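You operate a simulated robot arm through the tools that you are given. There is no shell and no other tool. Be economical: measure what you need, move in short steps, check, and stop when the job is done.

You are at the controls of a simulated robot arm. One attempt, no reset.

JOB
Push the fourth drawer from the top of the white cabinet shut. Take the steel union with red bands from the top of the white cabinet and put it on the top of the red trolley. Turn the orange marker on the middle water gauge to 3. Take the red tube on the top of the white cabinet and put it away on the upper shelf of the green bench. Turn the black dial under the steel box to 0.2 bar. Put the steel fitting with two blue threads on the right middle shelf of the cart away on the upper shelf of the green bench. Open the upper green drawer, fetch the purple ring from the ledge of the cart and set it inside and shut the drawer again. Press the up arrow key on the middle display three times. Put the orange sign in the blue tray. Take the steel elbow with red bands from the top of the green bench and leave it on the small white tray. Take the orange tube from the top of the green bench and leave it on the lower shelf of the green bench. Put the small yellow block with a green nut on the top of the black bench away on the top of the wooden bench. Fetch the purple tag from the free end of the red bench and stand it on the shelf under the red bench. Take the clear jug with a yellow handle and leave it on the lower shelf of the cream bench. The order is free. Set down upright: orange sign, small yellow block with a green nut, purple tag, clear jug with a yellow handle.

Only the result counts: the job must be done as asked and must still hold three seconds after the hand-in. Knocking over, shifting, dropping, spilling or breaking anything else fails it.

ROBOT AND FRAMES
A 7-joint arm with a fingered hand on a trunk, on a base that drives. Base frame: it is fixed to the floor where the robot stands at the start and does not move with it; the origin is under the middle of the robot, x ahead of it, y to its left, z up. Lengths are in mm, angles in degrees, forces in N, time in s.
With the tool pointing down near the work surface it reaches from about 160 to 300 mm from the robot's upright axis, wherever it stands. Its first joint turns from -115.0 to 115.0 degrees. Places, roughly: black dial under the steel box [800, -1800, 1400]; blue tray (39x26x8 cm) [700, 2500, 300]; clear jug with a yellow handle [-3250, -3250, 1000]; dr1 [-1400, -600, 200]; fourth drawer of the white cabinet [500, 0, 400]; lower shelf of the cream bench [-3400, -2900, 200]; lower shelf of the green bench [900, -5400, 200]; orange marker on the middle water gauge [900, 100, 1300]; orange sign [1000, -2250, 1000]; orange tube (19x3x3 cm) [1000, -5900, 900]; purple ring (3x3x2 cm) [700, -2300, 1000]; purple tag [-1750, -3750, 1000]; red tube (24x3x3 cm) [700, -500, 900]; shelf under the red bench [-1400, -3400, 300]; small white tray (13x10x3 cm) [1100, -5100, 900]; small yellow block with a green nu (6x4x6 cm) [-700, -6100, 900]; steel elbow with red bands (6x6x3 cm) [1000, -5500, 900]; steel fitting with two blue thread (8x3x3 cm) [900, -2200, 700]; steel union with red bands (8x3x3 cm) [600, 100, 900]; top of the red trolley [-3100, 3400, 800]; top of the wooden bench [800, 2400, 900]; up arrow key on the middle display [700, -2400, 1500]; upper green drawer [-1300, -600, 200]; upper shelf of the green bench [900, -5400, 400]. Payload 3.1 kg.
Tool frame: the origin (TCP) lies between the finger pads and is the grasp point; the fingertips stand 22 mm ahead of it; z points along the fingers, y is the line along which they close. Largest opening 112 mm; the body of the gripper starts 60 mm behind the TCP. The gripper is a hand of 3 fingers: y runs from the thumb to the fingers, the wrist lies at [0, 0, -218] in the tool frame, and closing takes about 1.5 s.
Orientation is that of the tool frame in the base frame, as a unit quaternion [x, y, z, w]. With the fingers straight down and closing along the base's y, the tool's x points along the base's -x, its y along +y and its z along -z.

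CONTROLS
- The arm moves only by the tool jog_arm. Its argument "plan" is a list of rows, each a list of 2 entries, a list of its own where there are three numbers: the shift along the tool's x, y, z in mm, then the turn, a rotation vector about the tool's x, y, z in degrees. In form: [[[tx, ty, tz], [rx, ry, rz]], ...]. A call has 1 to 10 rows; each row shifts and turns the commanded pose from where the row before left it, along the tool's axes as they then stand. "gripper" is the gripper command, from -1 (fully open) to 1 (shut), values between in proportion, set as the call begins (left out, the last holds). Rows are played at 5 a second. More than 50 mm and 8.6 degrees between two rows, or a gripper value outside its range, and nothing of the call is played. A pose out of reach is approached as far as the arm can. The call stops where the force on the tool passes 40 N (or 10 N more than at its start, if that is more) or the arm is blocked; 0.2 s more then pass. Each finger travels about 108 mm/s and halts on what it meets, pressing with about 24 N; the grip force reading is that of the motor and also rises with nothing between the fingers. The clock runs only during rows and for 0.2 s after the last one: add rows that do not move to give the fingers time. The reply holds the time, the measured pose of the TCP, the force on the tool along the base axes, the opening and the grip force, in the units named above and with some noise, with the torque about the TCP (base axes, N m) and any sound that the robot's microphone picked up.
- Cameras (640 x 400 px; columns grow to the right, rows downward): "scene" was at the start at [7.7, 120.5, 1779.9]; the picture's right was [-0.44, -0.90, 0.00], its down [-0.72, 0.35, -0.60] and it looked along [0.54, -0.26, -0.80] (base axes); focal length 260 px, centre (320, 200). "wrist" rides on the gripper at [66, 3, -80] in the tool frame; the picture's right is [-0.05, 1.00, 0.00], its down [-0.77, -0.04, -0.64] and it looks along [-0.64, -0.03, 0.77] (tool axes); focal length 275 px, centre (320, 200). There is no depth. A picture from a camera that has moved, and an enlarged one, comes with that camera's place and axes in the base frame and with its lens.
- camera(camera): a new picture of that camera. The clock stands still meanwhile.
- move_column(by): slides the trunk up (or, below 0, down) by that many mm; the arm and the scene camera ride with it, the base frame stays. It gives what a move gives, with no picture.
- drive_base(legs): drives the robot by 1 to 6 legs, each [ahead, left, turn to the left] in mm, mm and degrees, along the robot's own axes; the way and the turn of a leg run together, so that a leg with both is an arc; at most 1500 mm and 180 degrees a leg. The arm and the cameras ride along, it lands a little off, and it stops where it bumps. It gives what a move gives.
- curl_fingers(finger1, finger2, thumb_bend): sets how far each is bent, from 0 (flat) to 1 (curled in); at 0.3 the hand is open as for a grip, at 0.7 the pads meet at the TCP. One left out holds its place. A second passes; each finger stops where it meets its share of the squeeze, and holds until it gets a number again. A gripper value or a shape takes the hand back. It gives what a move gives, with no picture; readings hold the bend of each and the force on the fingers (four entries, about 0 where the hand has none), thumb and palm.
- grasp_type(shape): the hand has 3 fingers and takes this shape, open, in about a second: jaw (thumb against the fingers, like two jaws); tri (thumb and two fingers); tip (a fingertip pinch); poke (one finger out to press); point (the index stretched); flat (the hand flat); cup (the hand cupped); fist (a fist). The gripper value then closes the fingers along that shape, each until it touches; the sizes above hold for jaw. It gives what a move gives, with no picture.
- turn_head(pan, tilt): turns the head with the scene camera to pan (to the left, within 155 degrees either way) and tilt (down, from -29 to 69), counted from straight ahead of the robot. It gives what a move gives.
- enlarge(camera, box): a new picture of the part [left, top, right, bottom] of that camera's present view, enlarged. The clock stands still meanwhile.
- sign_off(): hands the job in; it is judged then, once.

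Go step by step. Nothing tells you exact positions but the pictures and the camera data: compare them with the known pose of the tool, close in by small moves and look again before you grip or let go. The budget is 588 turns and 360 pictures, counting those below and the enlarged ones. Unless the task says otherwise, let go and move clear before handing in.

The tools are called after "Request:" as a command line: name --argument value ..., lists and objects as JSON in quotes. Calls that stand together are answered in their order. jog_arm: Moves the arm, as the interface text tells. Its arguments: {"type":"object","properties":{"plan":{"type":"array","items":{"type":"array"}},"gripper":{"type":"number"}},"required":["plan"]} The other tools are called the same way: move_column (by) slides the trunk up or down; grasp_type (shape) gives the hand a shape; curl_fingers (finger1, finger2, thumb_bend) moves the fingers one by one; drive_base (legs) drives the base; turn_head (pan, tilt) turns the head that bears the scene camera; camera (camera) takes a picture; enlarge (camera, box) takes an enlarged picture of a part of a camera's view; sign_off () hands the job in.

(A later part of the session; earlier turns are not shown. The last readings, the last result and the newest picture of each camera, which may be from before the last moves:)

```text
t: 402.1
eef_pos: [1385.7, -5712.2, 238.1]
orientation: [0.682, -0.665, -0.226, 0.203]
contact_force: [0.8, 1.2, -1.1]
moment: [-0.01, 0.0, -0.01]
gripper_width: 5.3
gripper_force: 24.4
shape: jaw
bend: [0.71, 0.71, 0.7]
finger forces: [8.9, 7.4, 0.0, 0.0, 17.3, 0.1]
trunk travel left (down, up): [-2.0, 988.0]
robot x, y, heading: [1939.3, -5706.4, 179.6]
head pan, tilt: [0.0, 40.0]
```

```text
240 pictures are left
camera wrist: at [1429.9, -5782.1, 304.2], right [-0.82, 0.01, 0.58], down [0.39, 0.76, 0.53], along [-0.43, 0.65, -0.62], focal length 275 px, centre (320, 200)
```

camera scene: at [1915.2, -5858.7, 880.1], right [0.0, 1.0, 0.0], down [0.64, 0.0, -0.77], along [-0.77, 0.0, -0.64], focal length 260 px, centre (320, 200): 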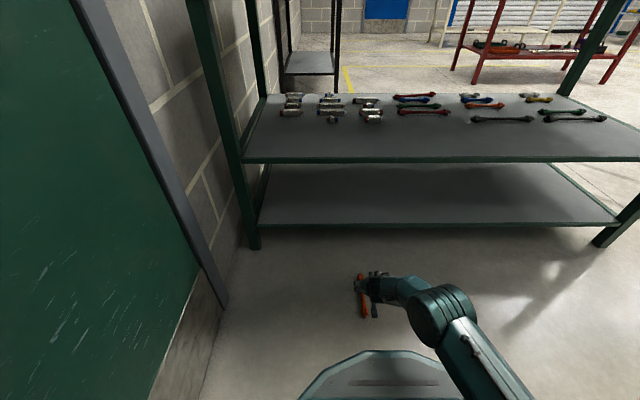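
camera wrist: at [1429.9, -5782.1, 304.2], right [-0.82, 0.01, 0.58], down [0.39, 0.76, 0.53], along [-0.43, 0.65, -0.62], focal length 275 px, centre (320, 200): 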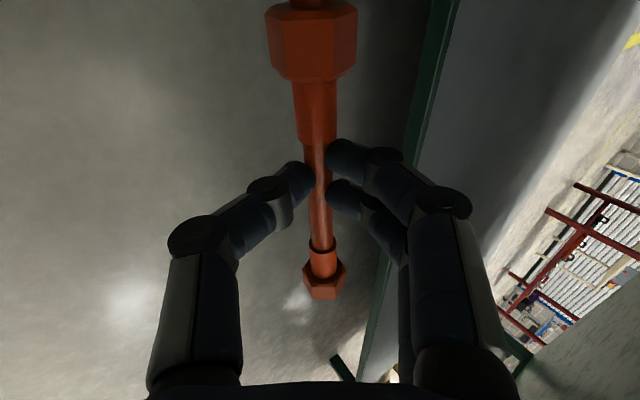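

Held at 35° tilt, which is enough near the edge. I drive in gently over the lower shelf.

Request:
drive_base --legs '[[130, 0, 0]]'

Request:
drive_base --legs '[[125, 0, 0]]'

Request:
camera --camera "wrist"

Request:
camera --camera "scene"

```text
t: 403.3
eef_pos: [1257.1, -5713.3, 237.3]
orientation: [0.683, -0.664, -0.226, 0.202]
contact_force: [0.5, -0.2, -0.4]
moment: [-0.06, -0.01, 0.0]
gripper_width: 5.2
gripper_force: 24.0
shape: jaw
bend: [0.71, 0.71, 0.7]
finger forces: [8.8, 7.2, 0.0, 0.1, 16.7, 0.0]
trunk travel left (down, up): [-2.0, 988.0]
robot x, y, heading: [1810.9, -5705.5, 179.9]
head pan, tilt: [0.0, 40.0]
```

```text
t: 404.6
eef_pos: [1131.9, -5715.8, 237.6]
orientation: [0.683, -0.665, -0.224, 0.203]
contact_force: [-0.3, -0.6, -0.8]
moment: [0.0, 0.0, 0.0]
gripper_width: 4.9
gripper_force: 24.0
shape: jaw
bend: [0.71, 0.71, 0.7]
finger forces: [8.4, 7.8, 0.1, 0.0, 15.5, 0.1]
trunk travel left (down, up): [-2.0, 988.0]
robot x, y, heading: [1688.9, -5704.8, -179.9]
head pan, tilt: [0.0, 40.0]
```

```text
239 pictures are left
camera wrist: at [1177.0, -5783.7, 304.2], right [-0.82, 0.01, 0.58], down [0.38, 0.76, 0.53], along [-0.43, 0.65, -0.62], focal length 275 px, centre (320, 200)
```

wrist: 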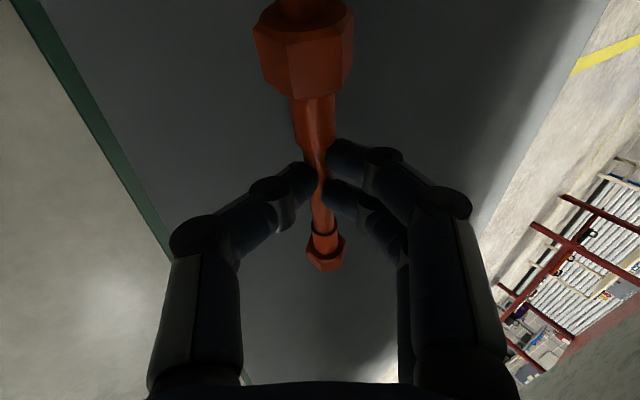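

```text
238 pictures are left
camera scene: at [1662.6, -5858.6, 880.1], right [0.0, 1.0, 0.0], down [0.64, 0.0, -0.77], along [-0.77, 0.0, -0.64], focal length 260 px, centre (320, 200)
```

scene: 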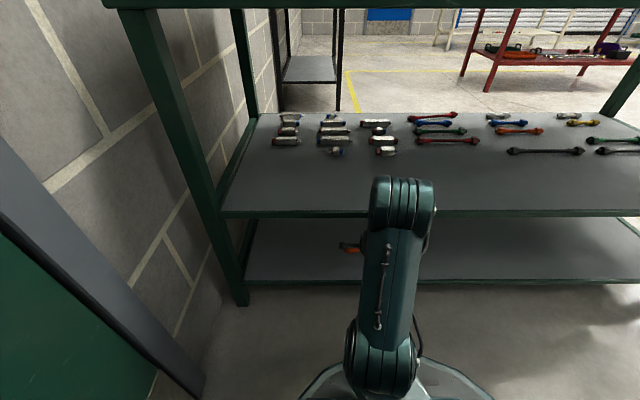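

The grip is creeping, but it is over the shelf; I lower promptly.

Request:
jog_arm --plan '[[[0, -7, 10], [0, 0, 0]], [[0, -9, 12], [0, 0, 0]], [[0, -8, 12], [0, 0, 0]], [[0, -4, 6], [0, 0, 0]]]'

Request:
camera --camera "wrist"

```text
t: 405.6
eef_pos: [1131.6, -5712.0, 187.3]
orientation: [0.685, -0.663, -0.225, 0.202]
contact_force: [-0.2, -0.5, -0.4]
moment: [-0.01, 0.01, -0.02]
gripper_width: 1.7
gripper_force: 23.9
shape: jaw
bend: [0.73, 0.74, 0.76]
finger forces: [0.1, 0.1, 0.1, 0.0, 0.0, 0.0]
trunk travel left (down, up): [-2.0, 988.0]
robot x, y, heading: [1684.8, -5705.7, -179.9]
head pan, tilt: [0.0, 40.0]
```

```text
237 pictures are left
camera wrist: at [1176.5, -5781.1, 254.1], right [-0.82, 0.01, 0.58], down [0.38, 0.76, 0.53], along [-0.43, 0.65, -0.62], focal length 275 px, centre (320, 200)
```

wrist: 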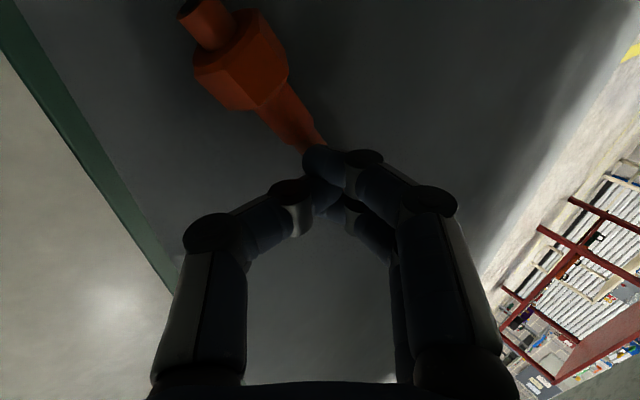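

It has landed on the lower shelf. I lift clear, back out and check.

Request:
jog_arm --plan '[[[0, 8, -12], [0, 0, 0]], [[0, 8, -12], [0, 0, 0]], [[0, 8, -12], [0, 0, 0]]]'

Request:
drive_base --legs '[[-350, 0, 0]]'

Request:
camera --camera "scene"

Request:
camera --camera "wrist"

```text
t: 406.4
eef_pos: [1133.8, -5716.1, 232.5]
orientation: [0.683, -0.665, -0.226, 0.203]
contact_force: [-0.4, 0.3, -0.5]
moment: [0.0, -0.01, -0.02]
gripper_width: 1.4
gripper_force: 23.7
shape: jaw
bend: [0.73, 0.74, 0.76]
finger forces: [0.1, 0.0, 0.0, 0.0, 0.1, 0.1]
trunk travel left (down, up): [-2.0, 988.0]
robot x, y, heading: [1688.7, -5704.5, -180.1]
head pan, tilt: [0.0, 40.0]
```

```text
t: 408.7
eef_pos: [1499.7, -5712.6, 230.5]
orientation: [0.681, -0.667, -0.225, 0.201]
contact_force: [-0.9, 0.0, -0.1]
moment: [0.0, 0.0, -0.01]
gripper_width: 1.8
gripper_force: 24.3
shape: jaw
bend: [0.73, 0.74, 0.76]
finger forces: [0.1, 0.0, 0.0, 0.1, 0.0, 0.0]
trunk travel left (down, up): [-2.0, 988.0]
robot x, y, heading: [2049.3, -5704.5, 179.9]
head pan, tilt: [0.0, 40.0]
```

```text
236 pictures are left
camera scene: at [2026.0, -5859.3, 880.1], right [0.01, 1.0, 0.0], down [0.64, 0.0, -0.77], along [-0.77, 0.0, -0.64], focal length 260 px, centre (320, 200)
```

scene: 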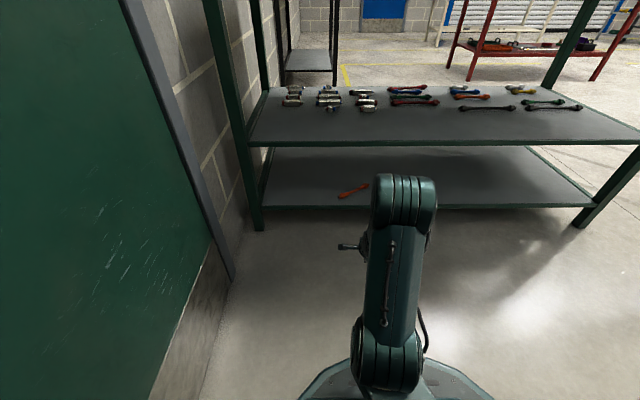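

```text
235 pictures are left
camera wrist: at [1541.9, -5782.3, 298.2], right [-0.82, 0.02, 0.58], down [0.39, 0.75, 0.53], along [-0.43, 0.66, -0.62], focal length 275 px, centre (320, 200)
```

wrist: 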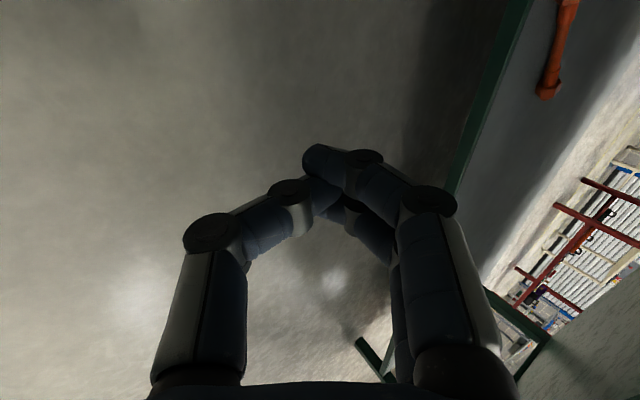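

The orange tube is on the lower shelf. Next I drive to the front of the blue cart for the dial, key, fitting, ring and sign.

Request:
move_column --by 400

Request:
move_column --by 400

Request:
drive_base --legs '[[0, -1500, 0], [0, -170, 0], [1500, 0, 0], [950, 0, 0], [0, 0, -180], [0, 1350, 0]]'

Request:
turn_head --pan 10 --tilt 15

Request:
camera --camera "scene"

```text
t: 412.5
eef_pos: [1497.9, -5712.7, 631.6]
orientation: [0.681, -0.667, -0.226, 0.202]
contact_force: [-0.9, -0.6, 0.4]
moment: [0.01, 0.02, 0.01]
gripper_width: 1.5
gripper_force: 24.1
shape: jaw
bend: [0.73, 0.74, 0.76]
finger forces: [0.1, 0.0, 0.0, 0.0, 0.1, 0.1]
trunk travel left (down, up): [-402.0, 588.0]
robot x, y, heading: [2052.5, -5708.1, 179.8]
head pan, tilt: [0.0, 40.0]
```

```text
t: 416.4
eef_pos: [1497.7, -5713.5, 1031.0]
orientation: [0.681, -0.667, -0.225, 0.202]
contact_force: [0.3, -0.1, -0.8]
moment: [-0.02, 0.0, -0.03]
gripper_width: 1.7
gripper_force: 24.4
shape: jaw
bend: [0.73, 0.74, 0.76]
finger forces: [0.1, 0.0, 0.0, 0.0, 0.0, 0.1]
trunk travel left (down, up): [-802.0, 188.0]
robot x, y, heading: [2051.3, -5703.5, 179.8]
head pan, tilt: [0.0, 40.0]
```

```text
t: 450.2
eef_pos: [110.2, -2655.7, 1031.5]
orientation: [0.655, 0.692, 0.205, 0.223]
contact_force: [0.2, 1.1, -0.1]
moment: [-0.01, 0.02, -0.01]
gripper_width: 1.6
gripper_force: 24.1
shape: jaw
bend: [0.73, 0.74, 0.76]
finger forces: [0.1, 0.0, 0.1, 0.0, 0.0, 0.0]
trunk travel left (down, up): [-802.0, 188.0]
robot x, y, heading: [-443.4, -2680.4, 1.2]
head pan, tilt: [0.0, 40.0]
```

```text
t: 451.1
eef_pos: [109.6, -2655.7, 1031.6]
orientation: [0.656, 0.692, 0.205, 0.222]
contact_force: [0.0, -0.2, -0.2]
moment: [0.02, 0.01, -0.02]
gripper_width: 1.5
gripper_force: 23.8
shape: jaw
bend: [0.73, 0.74, 0.76]
finger forces: [0.0, 0.0, 0.0, 0.0, 0.0, 0.0]
trunk travel left (down, up): [-802.0, 188.0]
robot x, y, heading: [-443.3, -2678.5, 1.3]
head pan, tilt: [10.0, 15.0]
```

```text
234 pictures are left
camera scene: at [-415.0, -2510.1, 1719.5], right [0.2, -0.98, 0.0], down [-0.25, -0.05, -0.97], along [0.95, 0.19, -0.26], focal length 260 px, centre (320, 200)
```

scene: 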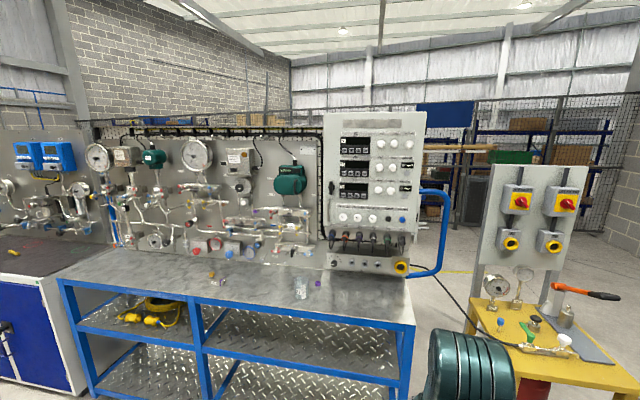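

I see the cart with three stacked displays, a steel box with a dial, and small items on the ledge. I enlarge.

Request:
enlarge --camera "scene" --box '[310, 110, 454, 200]'

Request:
enlarge --camera "scene" --box '[180, 130, 340, 230]'

Request:
enlarge --camera "scene" --box '[160, 230, 432, 400]'

```text
4.44 times, centred on (382, 155) of scene
camera zoom: at [-415.0, -2510.1, 1719.5], right [0.2, -0.98, 0.0], down [-0.25, -0.05, -0.97], along [0.95, 0.19, -0.26], focal length 1158 px, centre (44, 400)
```

zoom: 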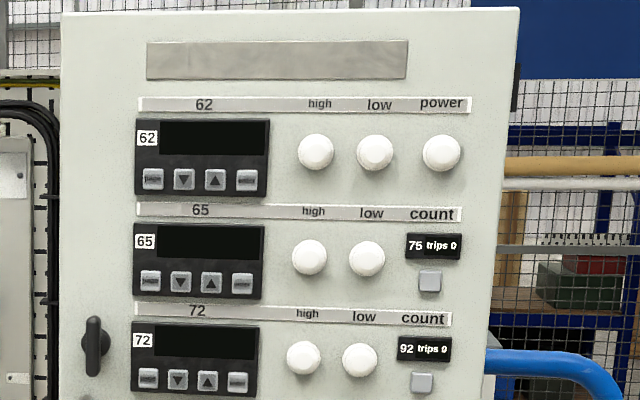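

```text
4.00 times, centred on (260, 180) of scene
camera zoom: at [-415.0, -2510.1, 1719.5], right [0.2, -0.98, 0.0], down [-0.25, -0.05, -0.97], along [0.95, 0.19, -0.26], focal length 1042 px, centre (560, 280)
```

zoom: 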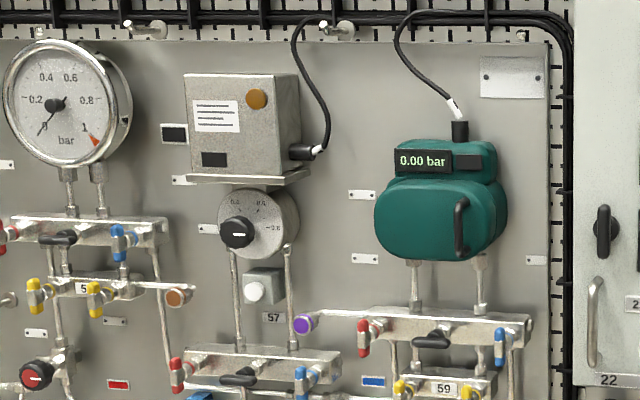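

```text
2.35 times, centred on (296, 315) of scene
camera zoom: at [-415.0, -2510.1, 1719.5], right [0.2, -0.98, 0.0], down [-0.25, -0.05, -0.97], along [0.95, 0.19, -0.26], focal length 613 px, centre (376, -71)
```

zoom: 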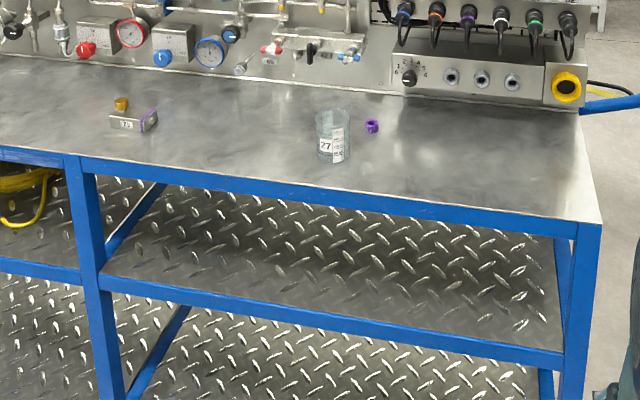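

The up key of display 65 is near (715,-2450,1535). I point the hand forward in a poke shape and raise it.

Request:
jog_arm --plan '[[[0, 0, 0], [-8, 0, 0]], [[0, 0, 0], [-8, 0, 0]], [[0, 0, 0], [-8, 0, 0]], [[0, 0, 0], [-8, 0, 0]], [[0, 0, 0], [-8, 0, 0]], [[0, 0, 0], [-8, 0, 0]], [[0, 0, 0], [-8, 0, 0]]]'

Request:
move_column --by 180

Request:
grasp_type --shape "poke"

Request:
jog_arm --plan '[[[0, 45, 0], [0, 0, 0]], [[0, 45, 0], [0, 0, 0]], [[0, 45, 0], [0, 0, 0]], [[0, 45, 0], [0, 0, 0]], [[0, 45, 0], [0, 0, 0]], [[0, 45, 0], [0, 0, 0]], [[0, 40, 0], [0, 0, 0]]]'

Request:
camera --camera "wrist"

```text
t: 452.7
eef_pos: [107.0, -2652.6, 1031.5]
orientation: [0.473, 0.514, 0.506, 0.505]
contact_force: [-0.1, 0.4, -0.8]
moment: [0.0, -0.02, 0.02]
gripper_width: 1.7
gripper_force: 24.2
shape: jaw
bend: [0.73, 0.74, 0.76]
finger forces: [0.0, 0.1, 0.0, 0.0, 0.0, 0.0]
trunk travel left (down, up): [-802.0, 188.0]
robot x, y, heading: [-444.5, -2677.3, 1.4]
head pan, tilt: [10.0, 15.0]
```

```text
t: 454.7
eef_pos: [108.5, -2654.2, 1211.2]
orientation: [0.474, 0.513, 0.507, 0.505]
contact_force: [0.8, -0.8, 0.7]
moment: [0.01, -0.03, -0.01]
gripper_width: 1.3
gripper_force: 23.9
shape: jaw
bend: [0.73, 0.74, 0.76]
finger forces: [0.0, 0.0, 0.0, 0.1, 0.0, 0.0]
trunk travel left (down, up): [-982.0, 8.0]
robot x, y, heading: [-442.1, -2680.0, 1.4]
head pan, tilt: [10.0, 15.0]
```

```text
t: 455.6
eef_pos: [109.3, -2655.3, 1210.8]
orientation: [0.474, 0.514, 0.507, 0.505]
contact_force: [-0.1, 0.5, -0.2]
moment: [0.02, -0.02, 0.0]
gripper_width: 0.2
gripper_force: 0.0
shape: poke
bend: [1.0, 1.0, 0.46]
finger forces: [0.0, 0.0, 0.0, 0.0, 0.0, 0.1]
trunk travel left (down, up): [-982.0, 8.0]
robot x, y, heading: [-445.2, -2677.5, 1.4]
head pan, tilt: [10.0, 15.0]
```

```text
t: 457.2
eef_pos: [101.9, -2643.8, 1522.9]
orientation: [0.474, 0.514, 0.506, 0.505]
contact_force: [-0.4, 0.1, 0.1]
moment: [0.01, 0.02, 0.01]
gripper_width: 0.1
gripper_force: 0.1
shape: poke
bend: [1.0, 1.0, 0.46]
finger forces: [0.1, 0.0, 0.0, 0.0, 0.1, 0.0]
trunk travel left (down, up): [-982.0, 8.0]
robot x, y, heading: [-444.5, -2679.1, 1.8]
head pan, tilt: [10.0, 15.0]
```

```text
230 pictures are left
camera wrist: at [18.2, -2582.2, 1524.4], right [-0.02, -0.01, 1.0], down [-0.6, -0.8, -0.02], along [0.8, -0.6, 0.01], focal length 275 px, centre (320, 200)
```

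wrist: 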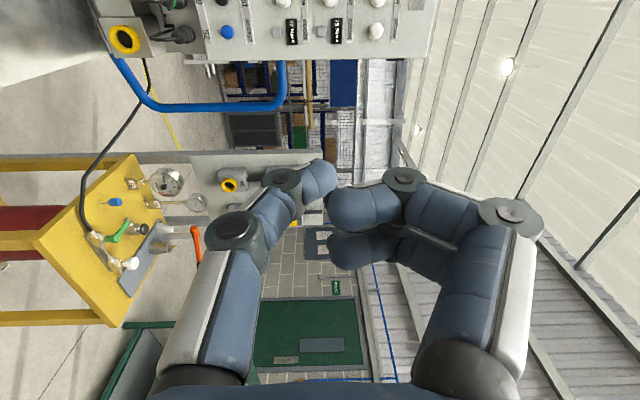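

The thumb tip is the poker, about 19 mm ahead of the TCP on its axis. I drive up in front of the display.

Request:
drive_base --legs '[[450, 185, -1.5]]'

Request:
camera --camera "wrist"

Request:
camera --camera "scene"

```text
t: 460.1
eef_pos: [549.1, -2450.4, 1523.3]
orientation: [0.474, 0.513, 0.506, 0.505]
contact_force: [-0.8, 1.0, -0.1]
moment: [-0.01, -0.01, 0.03]
gripper_width: 0.0
gripper_force: 0.1
shape: poke
bend: [1.0, 1.0, 0.46]
finger forces: [0.0, 0.0, 0.0, 0.0, 0.1, 0.0]
trunk travel left (down, up): [-982.0, 8.0]
robot x, y, heading: [3.4, -2483.6, 1.5]
head pan, tilt: [10.0, 15.0]
```

```text
229 pictures are left
camera wrist: at [465.0, -2388.7, 1524.1], right [-0.02, -0.01, 1.0], down [-0.6, -0.8, -0.02], along [0.8, -0.61, 0.01], focal length 275 px, centre (320, 200)
```

wrist: 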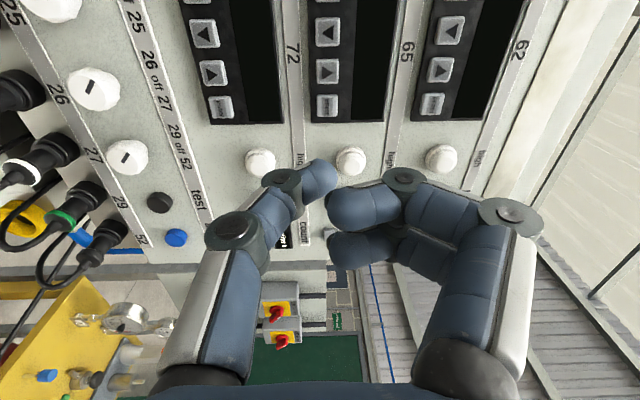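

```text
228 pictures are left
camera scene: at [30.8, -2315.6, 1899.7], right [0.2, -0.98, 0.0], down [-0.25, -0.05, -0.97], along [0.95, 0.19, -0.26], focal length 260 px, centre (320, 200)
```

scene: 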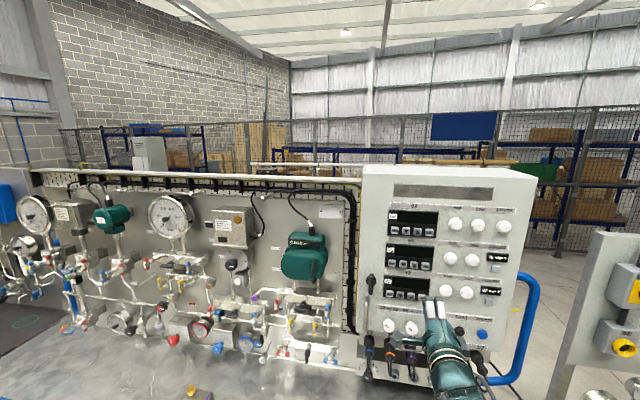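

The ▲ key of display 65 is at about (721,-2443,1535). I approach to ~15 mm off and check.

Request:
jog_arm --plan '[[[0, 8, 30], [0, 0, 0]], [[0, 0, 35], [0, 0, 0]], [[0, 0, 35], [0, 0, 0]], [[0, 0, 25], [0, 0, 0]]]'

Request:
camera --camera "wrist"

Request:
enlarge --camera "scene" --box '[370, 190, 498, 270]'

```text
t: 461.1
eef_pos: [676.0, -2446.4, 1535.4]
orientation: [0.475, 0.514, 0.505, 0.505]
contact_force: [-0.1, -0.3, 0.4]
moment: [-0.01, 0.01, -0.02]
gripper_width: 0.0
gripper_force: 0.1
shape: poke
bend: [1.0, 1.0, 0.46]
finger forces: [0.0, 0.1, 0.0, 0.0, 0.1, 0.1]
trunk travel left (down, up): [-982.0, 8.0]
robot x, y, heading: [3.2, -2487.3, 1.2]
head pan, tilt: [10.0, 15.0]
```

```text
227 pictures are left
camera wrist: at [592.3, -2384.1, 1535.7], right [-0.02, -0.01, 1.0], down [-0.61, -0.8, -0.02], along [0.8, -0.61, 0.01], focal length 275 px, centre (320, 200)
```

wrist: 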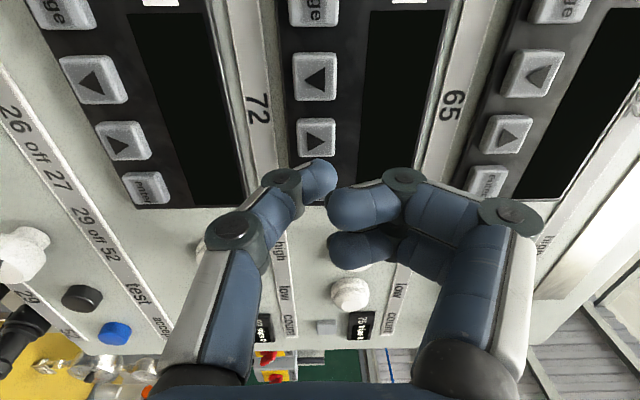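

```text
5.00 times, centred on (434, 230) of scene
camera zoom: at [33.5, -2316.2, 1899.7], right [0.2, -0.98, 0.0], down [-0.25, -0.05, -0.97], along [0.95, 0.19, -0.26], focal length 1303 px, centre (-250, 50)
```

zoom: 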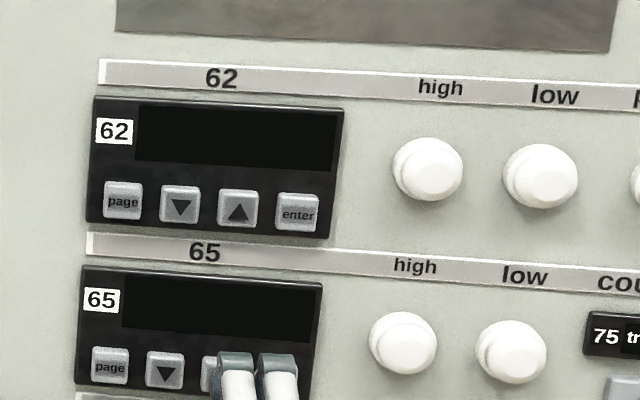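

Aligned on ▲. I advance until it clicks.

Request:
jog_arm --plan '[[[0, 0, 8], [0, 0, 0]], [[0, 0, 6], [0, 0, 0]], [[0, 0, 4], [0, 0, 0]]]'

Request:
jog_arm --plan '[[[0, 0, 3], [0, 0, 0]], [[0, 0, 3], [0, 0, 0]]]'

Request:
camera --camera "wrist"

```text
t: 461.9
eef_pos: [691.7, -2444.6, 1535.8]
orientation: [0.476, 0.513, 0.506, 0.505]
contact_force: [0.0, 0.4, 0.0]
moment: [0.01, 0.02, 0.0]
gripper_width: 0.0
gripper_force: 0.0
shape: poke
bend: [1.0, 1.0, 0.46]
finger forces: [0.1, 0.1, 0.1, 0.0, 0.0, 0.0]
trunk travel left (down, up): [-982.0, 8.0]
robot x, y, heading: [5.5, -2484.0, 1.3]
head pan, tilt: [10.0, 15.0]
```

```text
t: 462.5
eef_pos: [698.3, -2445.1, 1534.4]
orientation: [0.475, 0.513, 0.506, 0.506]
contact_force: [0.2, -0.3, 0.1]
moment: [0.0, -0.01, 0.04]
gripper_width: 0.0
gripper_force: 0.1
shape: poke
bend: [1.0, 1.0, 0.46]
finger forces: [0.0, 0.1, 0.0, 0.0, 0.0, 0.0]
trunk travel left (down, up): [-982.0, 8.0]
robot x, y, heading: [-0.1, -2484.7, 1.2]
head pan, tilt: [10.0, 15.0]
```

```text
225 pictures are left
camera wrist: at [614.9, -2382.5, 1535.8], right [-0.02, -0.01, 1.0], down [-0.61, -0.8, -0.02], along [0.8, -0.61, 0.01], focal length 275 px, centre (320, 200)
```

wrist: 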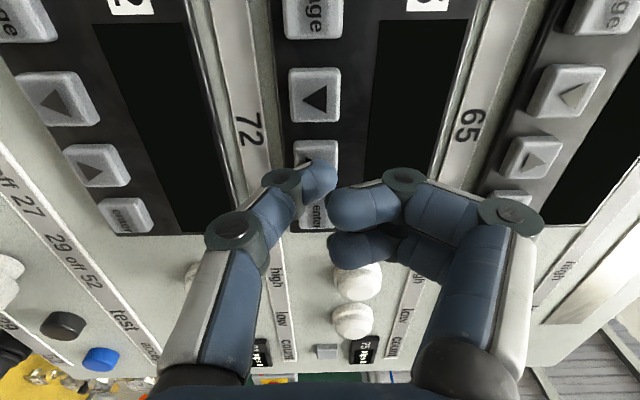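

Small trim toward the key centre, then press on.

Request:
jog_arm --plan '[[[2, -3, 0], [0, 0, 0]], [[0, 0, 3], [0, 0, 0]], [[0, 0, 2], [0, 0, 0]]]'

Request:
jog_arm --plan '[[[0, 0, 2], [0, 0, 0]], [[0, 0, 2], [0, 0, 0]]]'

Request:
enlarge --camera "wrist" --box '[240, 60, 400, 260]'

```text
t: 463.3
eef_pos: [704.0, -2442.1, 1531.1]
orientation: [0.475, 0.513, 0.506, 0.506]
contact_force: [-0.9, 0.0, -0.3]
moment: [-0.01, -0.01, -0.01]
gripper_width: 0.1
gripper_force: 0.1
shape: poke
bend: [1.0, 1.0, 0.46]
finger forces: [0.0, 0.0, 0.1, 0.0, 1.0, 0.1]
trunk travel left (down, up): [-982.0, 8.0]
robot x, y, heading: [4.1, -2481.8, 1.4]
head pan, tilt: [10.0, 15.0]
heard: click
```

```text
t: 463.9
eef_pos: [705.7, -2442.6, 1531.3]
orientation: [0.475, 0.513, 0.506, 0.505]
contact_force: [-6.1, -1.1, -1.1]
moment: [0.0, -0.02, -0.04]
gripper_width: 0.0
gripper_force: 0.1
shape: poke
bend: [1.0, 1.0, 0.46]
finger forces: [0.0, 0.0, 0.1, 0.0, 5.5, 0.0]
trunk travel left (down, up): [-982.0, 8.0]
robot x, y, heading: [3.1, -2481.8, 1.3]
head pan, tilt: [10.0, 15.0]
```

```text
2.00 times, centred on (320, 160) of wrist
camera zoom: at [621.6, -2380.2, 1532.0], right [-0.02, -0.01, 1.0], down [-0.6, -0.8, -0.02], along [0.8, -0.61, 0.01], focal length 551 px, centre (320, 280)
```

zoom: 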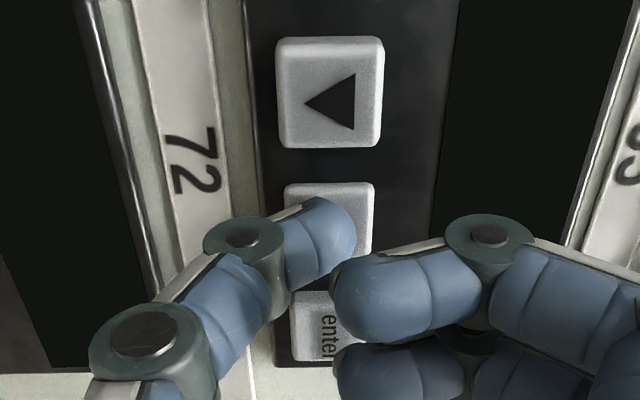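

One click. I release and press twice more, counting clicks.

Request:
jog_arm --plan '[[[0, 0, -5], [0, 0, 0]], [[0, 0, -5], [0, 0, 0]], [[0, 0, 0], [0, 0, 0]]]'

Request:
jog_arm --plan '[[[0, 0, 4], [0, 0, 0]], [[0, 0, 3], [0, 0, 0]], [[0, 0, 3], [0, 0, 0]]]'

Request:
jog_arm --plan '[[[0, 0, -5], [0, 0, 0]], [[0, 0, -5], [0, 0, 0]], [[0, 0, 0], [0, 0, 0]]]'

```text
t: 464.7
eef_pos: [697.8, -2441.4, 1529.3]
orientation: [0.475, 0.513, 0.505, 0.505]
contact_force: [0.9, -0.6, 0.9]
moment: [0.0, -0.02, -0.02]
gripper_width: 0.1
gripper_force: 0.1
shape: poke
bend: [1.0, 1.0, 0.46]
finger forces: [0.0, 0.0, 0.0, 0.0, 0.0, 0.0]
trunk travel left (down, up): [-982.0, 8.0]
robot x, y, heading: [4.7, -2484.6, 1.5]
head pan, tilt: [10.0, 15.0]
```

```text
t: 465.5
eef_pos: [705.3, -2440.6, 1532.2]
orientation: [0.475, 0.514, 0.505, 0.506]
contact_force: [-3.6, 1.1, -1.6]
moment: [-0.01, 0.0, 0.01]
gripper_width: 0.0
gripper_force: 0.2
shape: poke
bend: [1.0, 1.0, 0.46]
finger forces: [0.0, 0.1, 0.0, 0.1, 3.5, 0.0]
trunk travel left (down, up): [-982.0, 8.0]
robot x, y, heading: [1.3, -2482.6, 1.2]
head pan, tilt: [10.0, 15.0]
heard: click
```

```text
t: 466.3
eef_pos: [695.9, -2443.5, 1531.6]
orientation: [0.475, 0.513, 0.506, 0.505]
contact_force: [0.3, -0.6, 0.1]
moment: [0.05, 0.0, 0.0]
gripper_width: 0.0
gripper_force: 0.0
shape: poke
bend: [1.0, 1.0, 0.46]
finger forces: [0.0, 0.1, 0.0, 0.0, 0.0, 0.1]
trunk travel left (down, up): [-982.0, 8.0]
robot x, y, heading: [1.9, -2484.9, 1.3]
head pan, tilt: [10.0, 15.0]
```

Request:
jog_arm --plan '[[[0, 0, 4], [0, 0, 0]], [[0, 0, 3], [0, 0, 0]], [[0, 0, 3], [0, 0, 0]]]'

Request:
jog_arm --plan '[[[0, 0, -10], [0, 0, 0]], [[0, 0, -20], [0, 0, 0]], [[0, 0, -40], [0, 0, 0]], [[0, 0, -40], [0, 0, 0]]]'

Request:
camera --camera "wrist"

```text
t: 467.1
eef_pos: [705.9, -2442.3, 1532.7]
orientation: [0.475, 0.512, 0.506, 0.507]
contact_force: [-5.6, -0.5, -0.9]
moment: [-0.01, 0.01, 0.0]
gripper_width: 0.1
gripper_force: 0.1
shape: poke
bend: [1.0, 1.0, 0.46]
finger forces: [0.1, 0.0, 0.1, 0.1, 4.3, 0.0]
trunk travel left (down, up): [-982.0, 8.0]
robot x, y, heading: [5.3, -2485.3, 1.2]
head pan, tilt: [10.0, 15.0]
heard: click
```

```text
t: 468.1
eef_pos: [593.2, -2446.8, 1531.8]
orientation: [0.475, 0.513, 0.505, 0.506]
contact_force: [-0.1, -0.8, 0.4]
moment: [0.01, 0.03, -0.01]
gripper_width: 0.1
gripper_force: 0.1
shape: poke
bend: [1.0, 1.0, 0.46]
finger forces: [0.1, 0.0, 0.0, 0.0, 0.1, 0.0]
trunk travel left (down, up): [-982.0, 8.0]
robot x, y, heading: [1.6, -2483.0, 1.3]
head pan, tilt: [10.0, 15.0]
```

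```text
223 pictures are left
camera wrist: at [509.6, -2385.0, 1532.8], right [-0.02, -0.01, 1.0], down [-0.6, -0.8, -0.02], along [0.8, -0.6, 0.01], focal length 275 px, centre (320, 200)
```

wrist: 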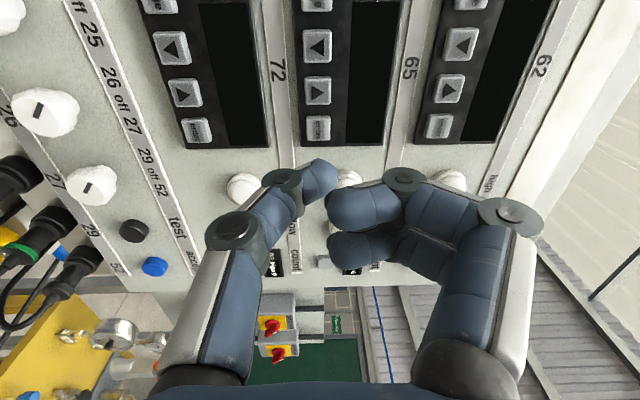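

Three clicks counted. Next the dial under the steel box: I slide left and look.

Request:
drive_base --legs '[[-60, 0, 0], [0, 640, -1.3]]'

Request:
grasp_type --shape "jaw"

Request:
camera --camera "wrist"

Request:
camera --camera "scene"

```text
t: 472.2
eef_pos: [525.4, -1824.9, 1531.5]
orientation: [0.478, 0.51, 0.503, 0.508]
contact_force: [0.7, -0.2, 0.1]
moment: [0.0, -0.02, -0.03]
gripper_width: 0.3
gripper_force: 0.1
shape: poke
bend: [1.0, 1.0, 0.46]
finger forces: [0.0, 0.0, 0.1, 0.0, 0.1, 0.0]
trunk travel left (down, up): [-982.0, 8.0]
robot x, y, heading: [-66.6, -1857.7, 0.7]
head pan, tilt: [10.0, 15.0]
```

```text
t: 473.1
eef_pos: [525.8, -1824.3, 1531.4]
orientation: [0.477, 0.51, 0.503, 0.509]
contact_force: [-0.7, -0.1, -0.1]
moment: [0.0, 0.03, -0.03]
gripper_width: 111.9
gripper_force: 0.2
shape: jaw
bend: [0.3, 0.3, 0.3]
finger forces: [0.1, 0.0, 0.0, 0.0, 0.0, 0.1]
trunk travel left (down, up): [-982.0, 8.0]
robot x, y, heading: [-70.2, -1854.8, 0.9]
head pan, tilt: [10.0, 15.0]
```

```text
222 pictures are left
camera wrist: at [442.4, -1761.2, 1531.9], right [-0.02, -0.01, 1.0], down [-0.61, -0.79, -0.02], along [0.79, -0.61, 0.01], focal length 275 px, centre (320, 200)
```

wrist: 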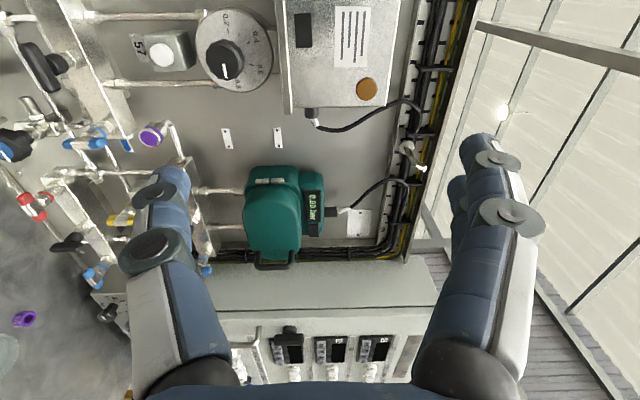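

```text
221 pictures are left
camera scene: at [-37.5, -1686.1, 1899.6], right [0.19, -0.98, 0.0], down [-0.25, -0.05, -0.97], along [0.95, 0.18, -0.26], focal length 260 px, centre (320, 200)
```

scene: 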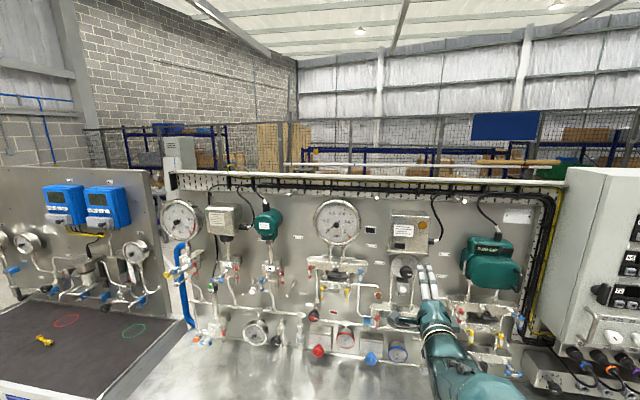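

The dial is at upper left of the wrist view. I enlarge it from both cameras.

Request:
enlarge --camera "wrist" --box '[170, 0, 330, 100]'

Request:
enlarge --camera "scene" --box '[364, 210, 460, 310]'

```text
4.00 times, centred on (250, 50) of wrist
camera zoom: at [442.4, -1761.2, 1531.9], right [-0.02, -0.01, 1.0], down [-0.61, -0.79, -0.02], along [0.79, -0.61, 0.01], focal length 1101 px, centre (600, 800)
```

zoom: 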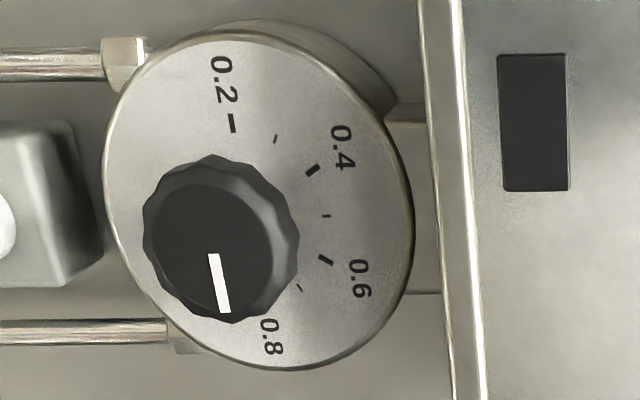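

```text
4.00 times, centred on (412, 260) of scene
camera zoom: at [-37.5, -1686.1, 1899.6], right [0.19, -0.98, 0.0], down [-0.25, -0.05, -0.97], along [0.95, 0.18, -0.26], focal length 1042 px, centre (-48, -40)
```

zoom: 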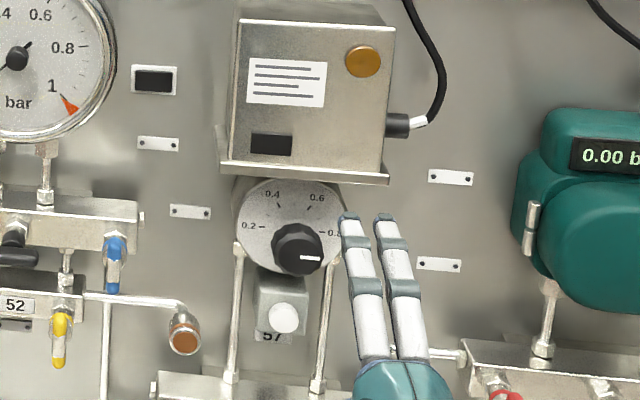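

The dial's white mark points at ~0.8; 0.2 lies at the left, a half turn counter-clockwise. I lower, roll the hand 45°, and pre-close to ~60 mm.

Request:
move_column --by -100

Request:
jog_arm --plan '[[[0, 0, 30], [0, 0, -7.5]], [[0, 0, 30], [0, 0, -7.5]], [[0, 0, 30], [0, 0, -7.5]], [[0, 0, 20], [0, 0, -7.5]], [[0, 0, 0], [0, 0, -7.5]], [[0, 0, 0], [0, 0, -7.5]]]' --gripper -0.1

Request:
camera --camera "wrist"

```text
t: 474.4
eef_pos: [525.2, -1824.5, 1431.9]
orientation: [0.477, 0.51, 0.503, 0.509]
contact_force: [-0.8, 0.7, 0.0]
moment: [-0.01, 0.0, 0.01]
gripper_width: 112.1
gripper_force: 0.0
shape: jaw
bend: [0.3, 0.3, 0.3]
finger forces: [0.0, 0.0, 0.0, 0.0, 0.0, 0.0]
trunk travel left (down, up): [-882.0, 108.0]
robot x, y, heading: [-69.7, -1853.6, 0.2]
head pan, tilt: [10.0, 15.0]
```

```text
t: 475.8
eef_pos: [635.6, -1819.5, 1433.7]
orientation: [0.244, 0.655, 0.269, 0.662]
contact_force: [-0.5, 0.0, 0.1]
moment: [0.01, 0.01, 0.04]
gripper_width: 62.4
gripper_force: 0.0
shape: jaw
bend: [0.72, 0.72, 0.7]
finger forces: [0.1, 0.0, 0.0, 0.0, 0.0, 0.0]
trunk travel left (down, up): [-882.0, 108.0]
robot x, y, heading: [-66.0, -1852.8, 0.7]
head pan, tilt: [10.0, 15.0]
```

```text
218 pictures are left
camera wrist: at [554.3, -1775.9, 1387.7], right [-0.04, 0.7, 0.71], down [-0.63, -0.57, 0.53], along [0.77, -0.43, 0.46], focal length 275 px, centre (320, 200)
```

wrist: 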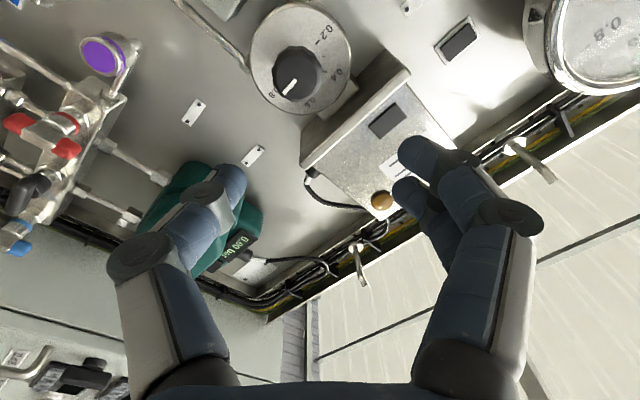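

Knob face is at about (812,-1831,1423). I shift and approach to 60 mm off.

Request:
jog_arm --plan '[[[0, -11, 30], [0, 0, 0]], [[0, -10, 30], [0, 0, 0]], [[0, 0, 30], [0, 0, 0]], [[0, 0, 20], [0, 0, 0]]]'

Request:
camera --camera "wrist"

Request:
enlarge --camera "scene" --box '[364, 180, 460, 280]'

```text
t: 476.8
eef_pos: [747.3, -1833.8, 1419.5]
orientation: [0.247, 0.655, 0.27, 0.661]
contact_force: [-0.7, 0.8, -0.1]
moment: [-0.01, -0.01, -0.01]
gripper_width: 62.0
gripper_force: 0.0
shape: jaw
bend: [0.72, 0.72, 0.7]
finger forces: [0.1, 0.0, 0.1, 0.0, 0.0, 0.0]
trunk travel left (down, up): [-882.0, 108.0]
robot x, y, heading: [-68.9, -1852.9, 0.5]
head pan, tilt: [10.0, 15.0]
```

```text
217 pictures are left
camera wrist: at [665.6, -1789.2, 1374.0], right [-0.03, 0.7, 0.71], down [-0.63, -0.57, 0.53], along [0.77, -0.43, 0.46], focal length 275 px, centre (320, 200)
```

wrist: 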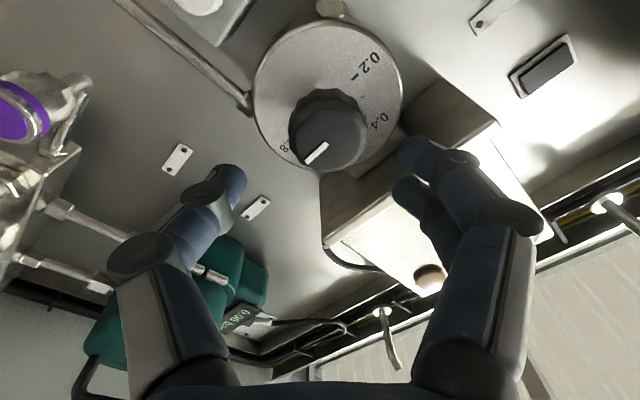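

```text
4.00 times, centred on (412, 230) of scene
camera zoom: at [-36.0, -1686.4, 1799.6], right [0.19, -0.98, 0.0], down [-0.26, -0.05, -0.97], along [0.95, 0.18, -0.26], focal length 1042 px, centre (-48, 80)
```

zoom: 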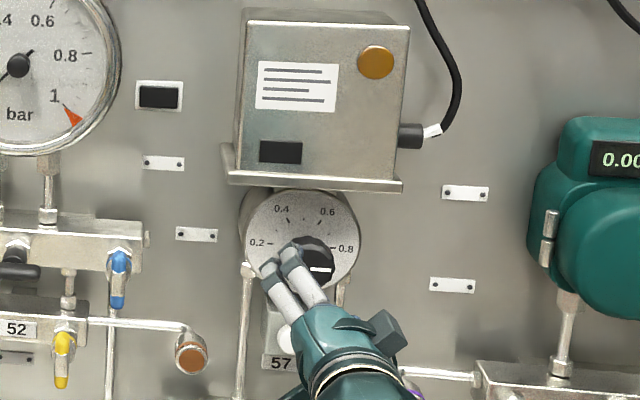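

Trim by ~9 mm and move in 20 mm, then check again.

Request:
jog_arm --plan '[[[7, 6, 8], [0, 0, 0]], [[0, 0, 12], [0, 0, 0]]]'

Request:
camera --camera "wrist"

```text
t: 477.4
eef_pos: [767.1, -1824.9, 1420.6]
orientation: [0.246, 0.655, 0.27, 0.662]
contact_force: [-0.2, -0.4, 0.6]
moment: [-0.03, 0.01, 0.02]
gripper_width: 62.1
gripper_force: 0.2
shape: jaw
bend: [0.72, 0.72, 0.7]
finger forces: [0.0, 0.1, 0.0, 0.0, 0.0, 0.0]
trunk travel left (down, up): [-882.0, 108.0]
robot x, y, heading: [-74.0, -1858.5, 0.8]
head pan, tilt: [10.0, 15.0]
```

```text
215 pictures are left
camera wrist: at [685.8, -1780.5, 1374.6], right [-0.03, 0.7, 0.71], down [-0.63, -0.57, 0.53], along [0.77, -0.43, 0.46], focal length 275 px, centre (320, 200)
```

wrist: 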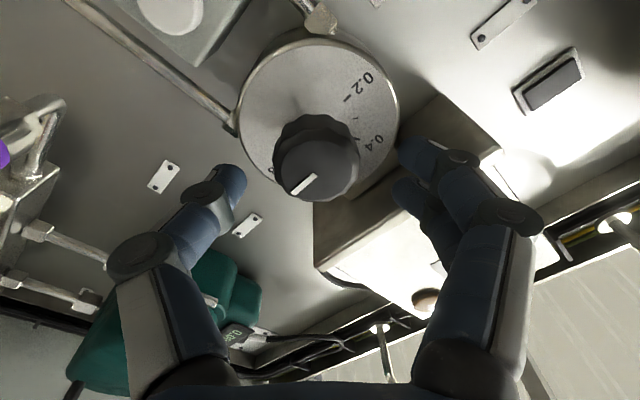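

Centred. I advance 12 mm and close on the knob.

Request:
jog_arm --plan '[[[0, -1, 6], [0, 0, 0]], [[0, 0, 6], [0, 0, 0]]]'

Request:
jog_arm --plan '[[[0, 0, 0], [0, 0, 0]], [[0, 0, 0], [0, 0, 0]], [[0, 0, 0], [0, 0, 0]], [[0, 0, 0], [0, 0, 0]], [[0, 0, 0], [0, 0, 0]]]' --gripper 1

Request:
camera --camera "wrist"

Request:
enlarge --camera "scene" --box '[380, 210, 460, 260]'

```text
t: 478.0
eef_pos: [777.9, -1822.4, 1421.4]
orientation: [0.246, 0.655, 0.27, 0.662]
contact_force: [0.0, -0.5, 0.3]
moment: [-0.03, 0.0, 0.01]
gripper_width: 62.4
gripper_force: 0.1
shape: jaw
bend: [0.72, 0.72, 0.7]
finger forces: [0.1, 0.1, 0.0, 0.0, 0.0, 0.0]
trunk travel left (down, up): [-882.0, 108.0]
robot x, y, heading: [-64.8, -1851.4, 1.0]
head pan, tilt: [10.0, 15.0]
```

```text
t: 479.2
eef_pos: [776.3, -1822.8, 1421.6]
orientation: [0.245, 0.655, 0.269, 0.662]
contact_force: [-3.5, 3.3, 1.7]
moment: [-0.01, 0.02, 0.0]
gripper_width: 21.9
gripper_force: 24.2
shape: jaw
bend: [0.71, 0.73, 0.7]
finger forces: [11.6, 10.9, 0.0, 0.1, 20.8, 0.0]
trunk travel left (down, up): [-882.0, 108.0]
robot x, y, heading: [-67.3, -1856.2, 0.7]
head pan, tilt: [10.0, 15.0]
```

```text
214 pictures are left
camera wrist: at [694.8, -1778.7, 1376.1], right [-0.04, 0.7, 0.71], down [-0.63, -0.57, 0.53], along [0.77, -0.43, 0.46], focal length 275 px, centre (320, 200)
```

wrist: 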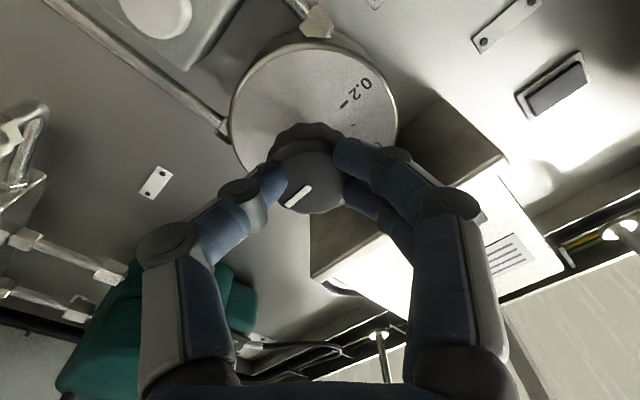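

```text
8.00 times, centred on (420, 235) of scene
camera zoom: at [-39.1, -1685.0, 1799.5], right [0.19, -0.98, 0.0], down [-0.25, -0.05, -0.97], along [0.95, 0.18, -0.26], focal length 2084 px, centre (-480, -80)
```

zoom: 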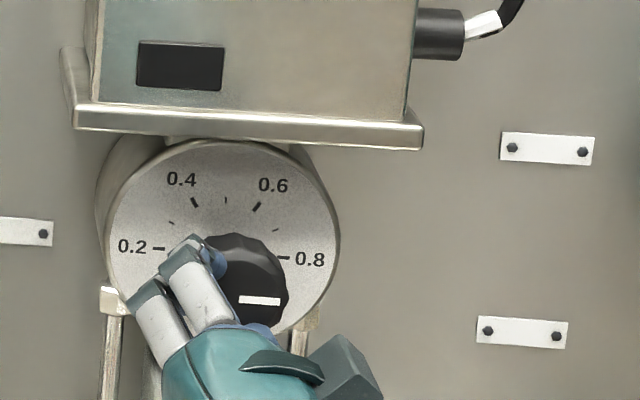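

Even grip. I turn counter-clockwise 64°.

Request:
jog_arm --plan '[[[0, 0, 0], [0, 0, -8]], [[0, 0, 0], [0, 0, -8]], [[0, 0, 0], [0, 0, -8]], [[0, 0, 0], [0, 0, -8]], [[0, 0, 0], [0, 0, -8]], [[0, 0, 0], [0, 0, -8]], [[0, 0, 0], [0, 0, -8]], [[0, 0, 0], [0, 0, -8]], [[0, 0, 0], [0, 0, 0]]]'

Request:
enlarge --camera "scene" --box '[380, 210, 460, 260]'

```text
t: 481.2
eef_pos: [776.1, -1825.6, 1416.5]
orientation: [-0.137, 0.69, -0.123, 0.7]
contact_force: [-6.4, -1.8, -4.5]
moment: [0.09, 0.09, -0.01]
gripper_width: 22.4
gripper_force: 23.7
shape: jaw
bend: [0.71, 0.73, 0.7]
finger forces: [14.1, 13.1, 0.0, 0.0, 25.2, 0.0]
trunk travel left (down, up): [-882.0, 108.0]
robot x, y, heading: [-69.0, -1853.9, 1.0]
head pan, tilt: [10.0, 15.0]
stopped in row 9: the force on the tool passed its limit at 40 N (the readings are from after the stop); the commanded pose is now the measured one
```

```text
8.00 times, centred on (420, 235) of scene
camera zoom: at [-39.4, -1686.2, 1800.3], right [0.19, -0.98, 0.0], down [-0.25, -0.05, -0.97], along [0.95, 0.18, -0.26], focal length 2084 px, centre (-480, -80)
```

zoom: 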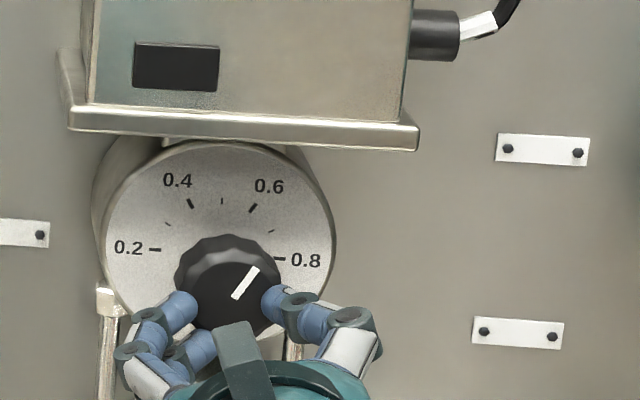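

The mark moved to ~0.6. I slide off axially, roll back, and regrip.

Request:
jog_arm --plan '[[[0, 0, -8], [0, 0, 0]], [[0, 0, -10], [0, 0, 0]], [[0, 0, -15], [0, 0, 0]], [[0, 0, -15], [0, 0, 0]]]'

Request:
jog_arm --plan '[[[0, 0, 0], [0, 0, 8.5]], [[0, 0, 0], [0, 0, 8.5]], [[0, 0, 0], [0, 0, 8.5]], [[0, 0, 0], [0, 0, 8.5]], [[0, 0, 0], [0, 0, 8.5]], [[0, 0, 0], [0, 0, 8.5]], [[0, 0, 0], [0, 0, 8.5]], [[0, 0, 0], [0, 0, 8.5]]]' --gripper -0.1

Request:
camera --camera "wrist"

```text
t: 482.2
eef_pos: [728.0, -1826.4, 1417.6]
orientation: [-0.138, 0.689, -0.125, 0.701]
contact_force: [-0.5, -0.1, 0.0]
moment: [0.01, 0.02, 0.03]
gripper_width: 11.1
gripper_force: 24.3
shape: jaw
bend: [0.74, 0.76, 0.75]
finger forces: [0.1, 0.0, 0.1, 0.0, 0.0, 0.1]
trunk travel left (down, up): [-882.0, 108.0]
robot x, y, heading: [-67.1, -1854.3, 0.5]
head pan, tilt: [10.0, 15.0]
```

```text
t: 484.1
eef_pos: [730.8, -1827.2, 1415.9]
orientation: [0.271, 0.648, 0.29, 0.65]
contact_force: [0.0, 0.4, -0.3]
moment: [-0.01, 0.02, -0.01]
gripper_width: 61.0
gripper_force: 0.0
shape: jaw
bend: [0.72, 0.72, 0.7]
finger forces: [0.0, 0.1, 0.1, 0.0, 0.0, 0.0]
trunk travel left (down, up): [-882.0, 108.0]
robot x, y, heading: [-72.5, -1853.8, 0.5]
head pan, tilt: [10.0, 15.0]
```

```text
211 pictures are left
camera wrist: at [648.6, -1779.9, 1373.9], right [-0.02, 0.65, 0.76], down [-0.63, -0.6, 0.49], along [0.78, -0.47, 0.42], focal length 275 px, centre (320, 200)
```

wrist: 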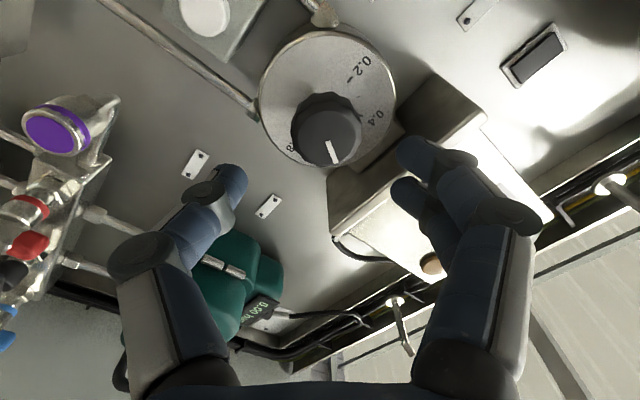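

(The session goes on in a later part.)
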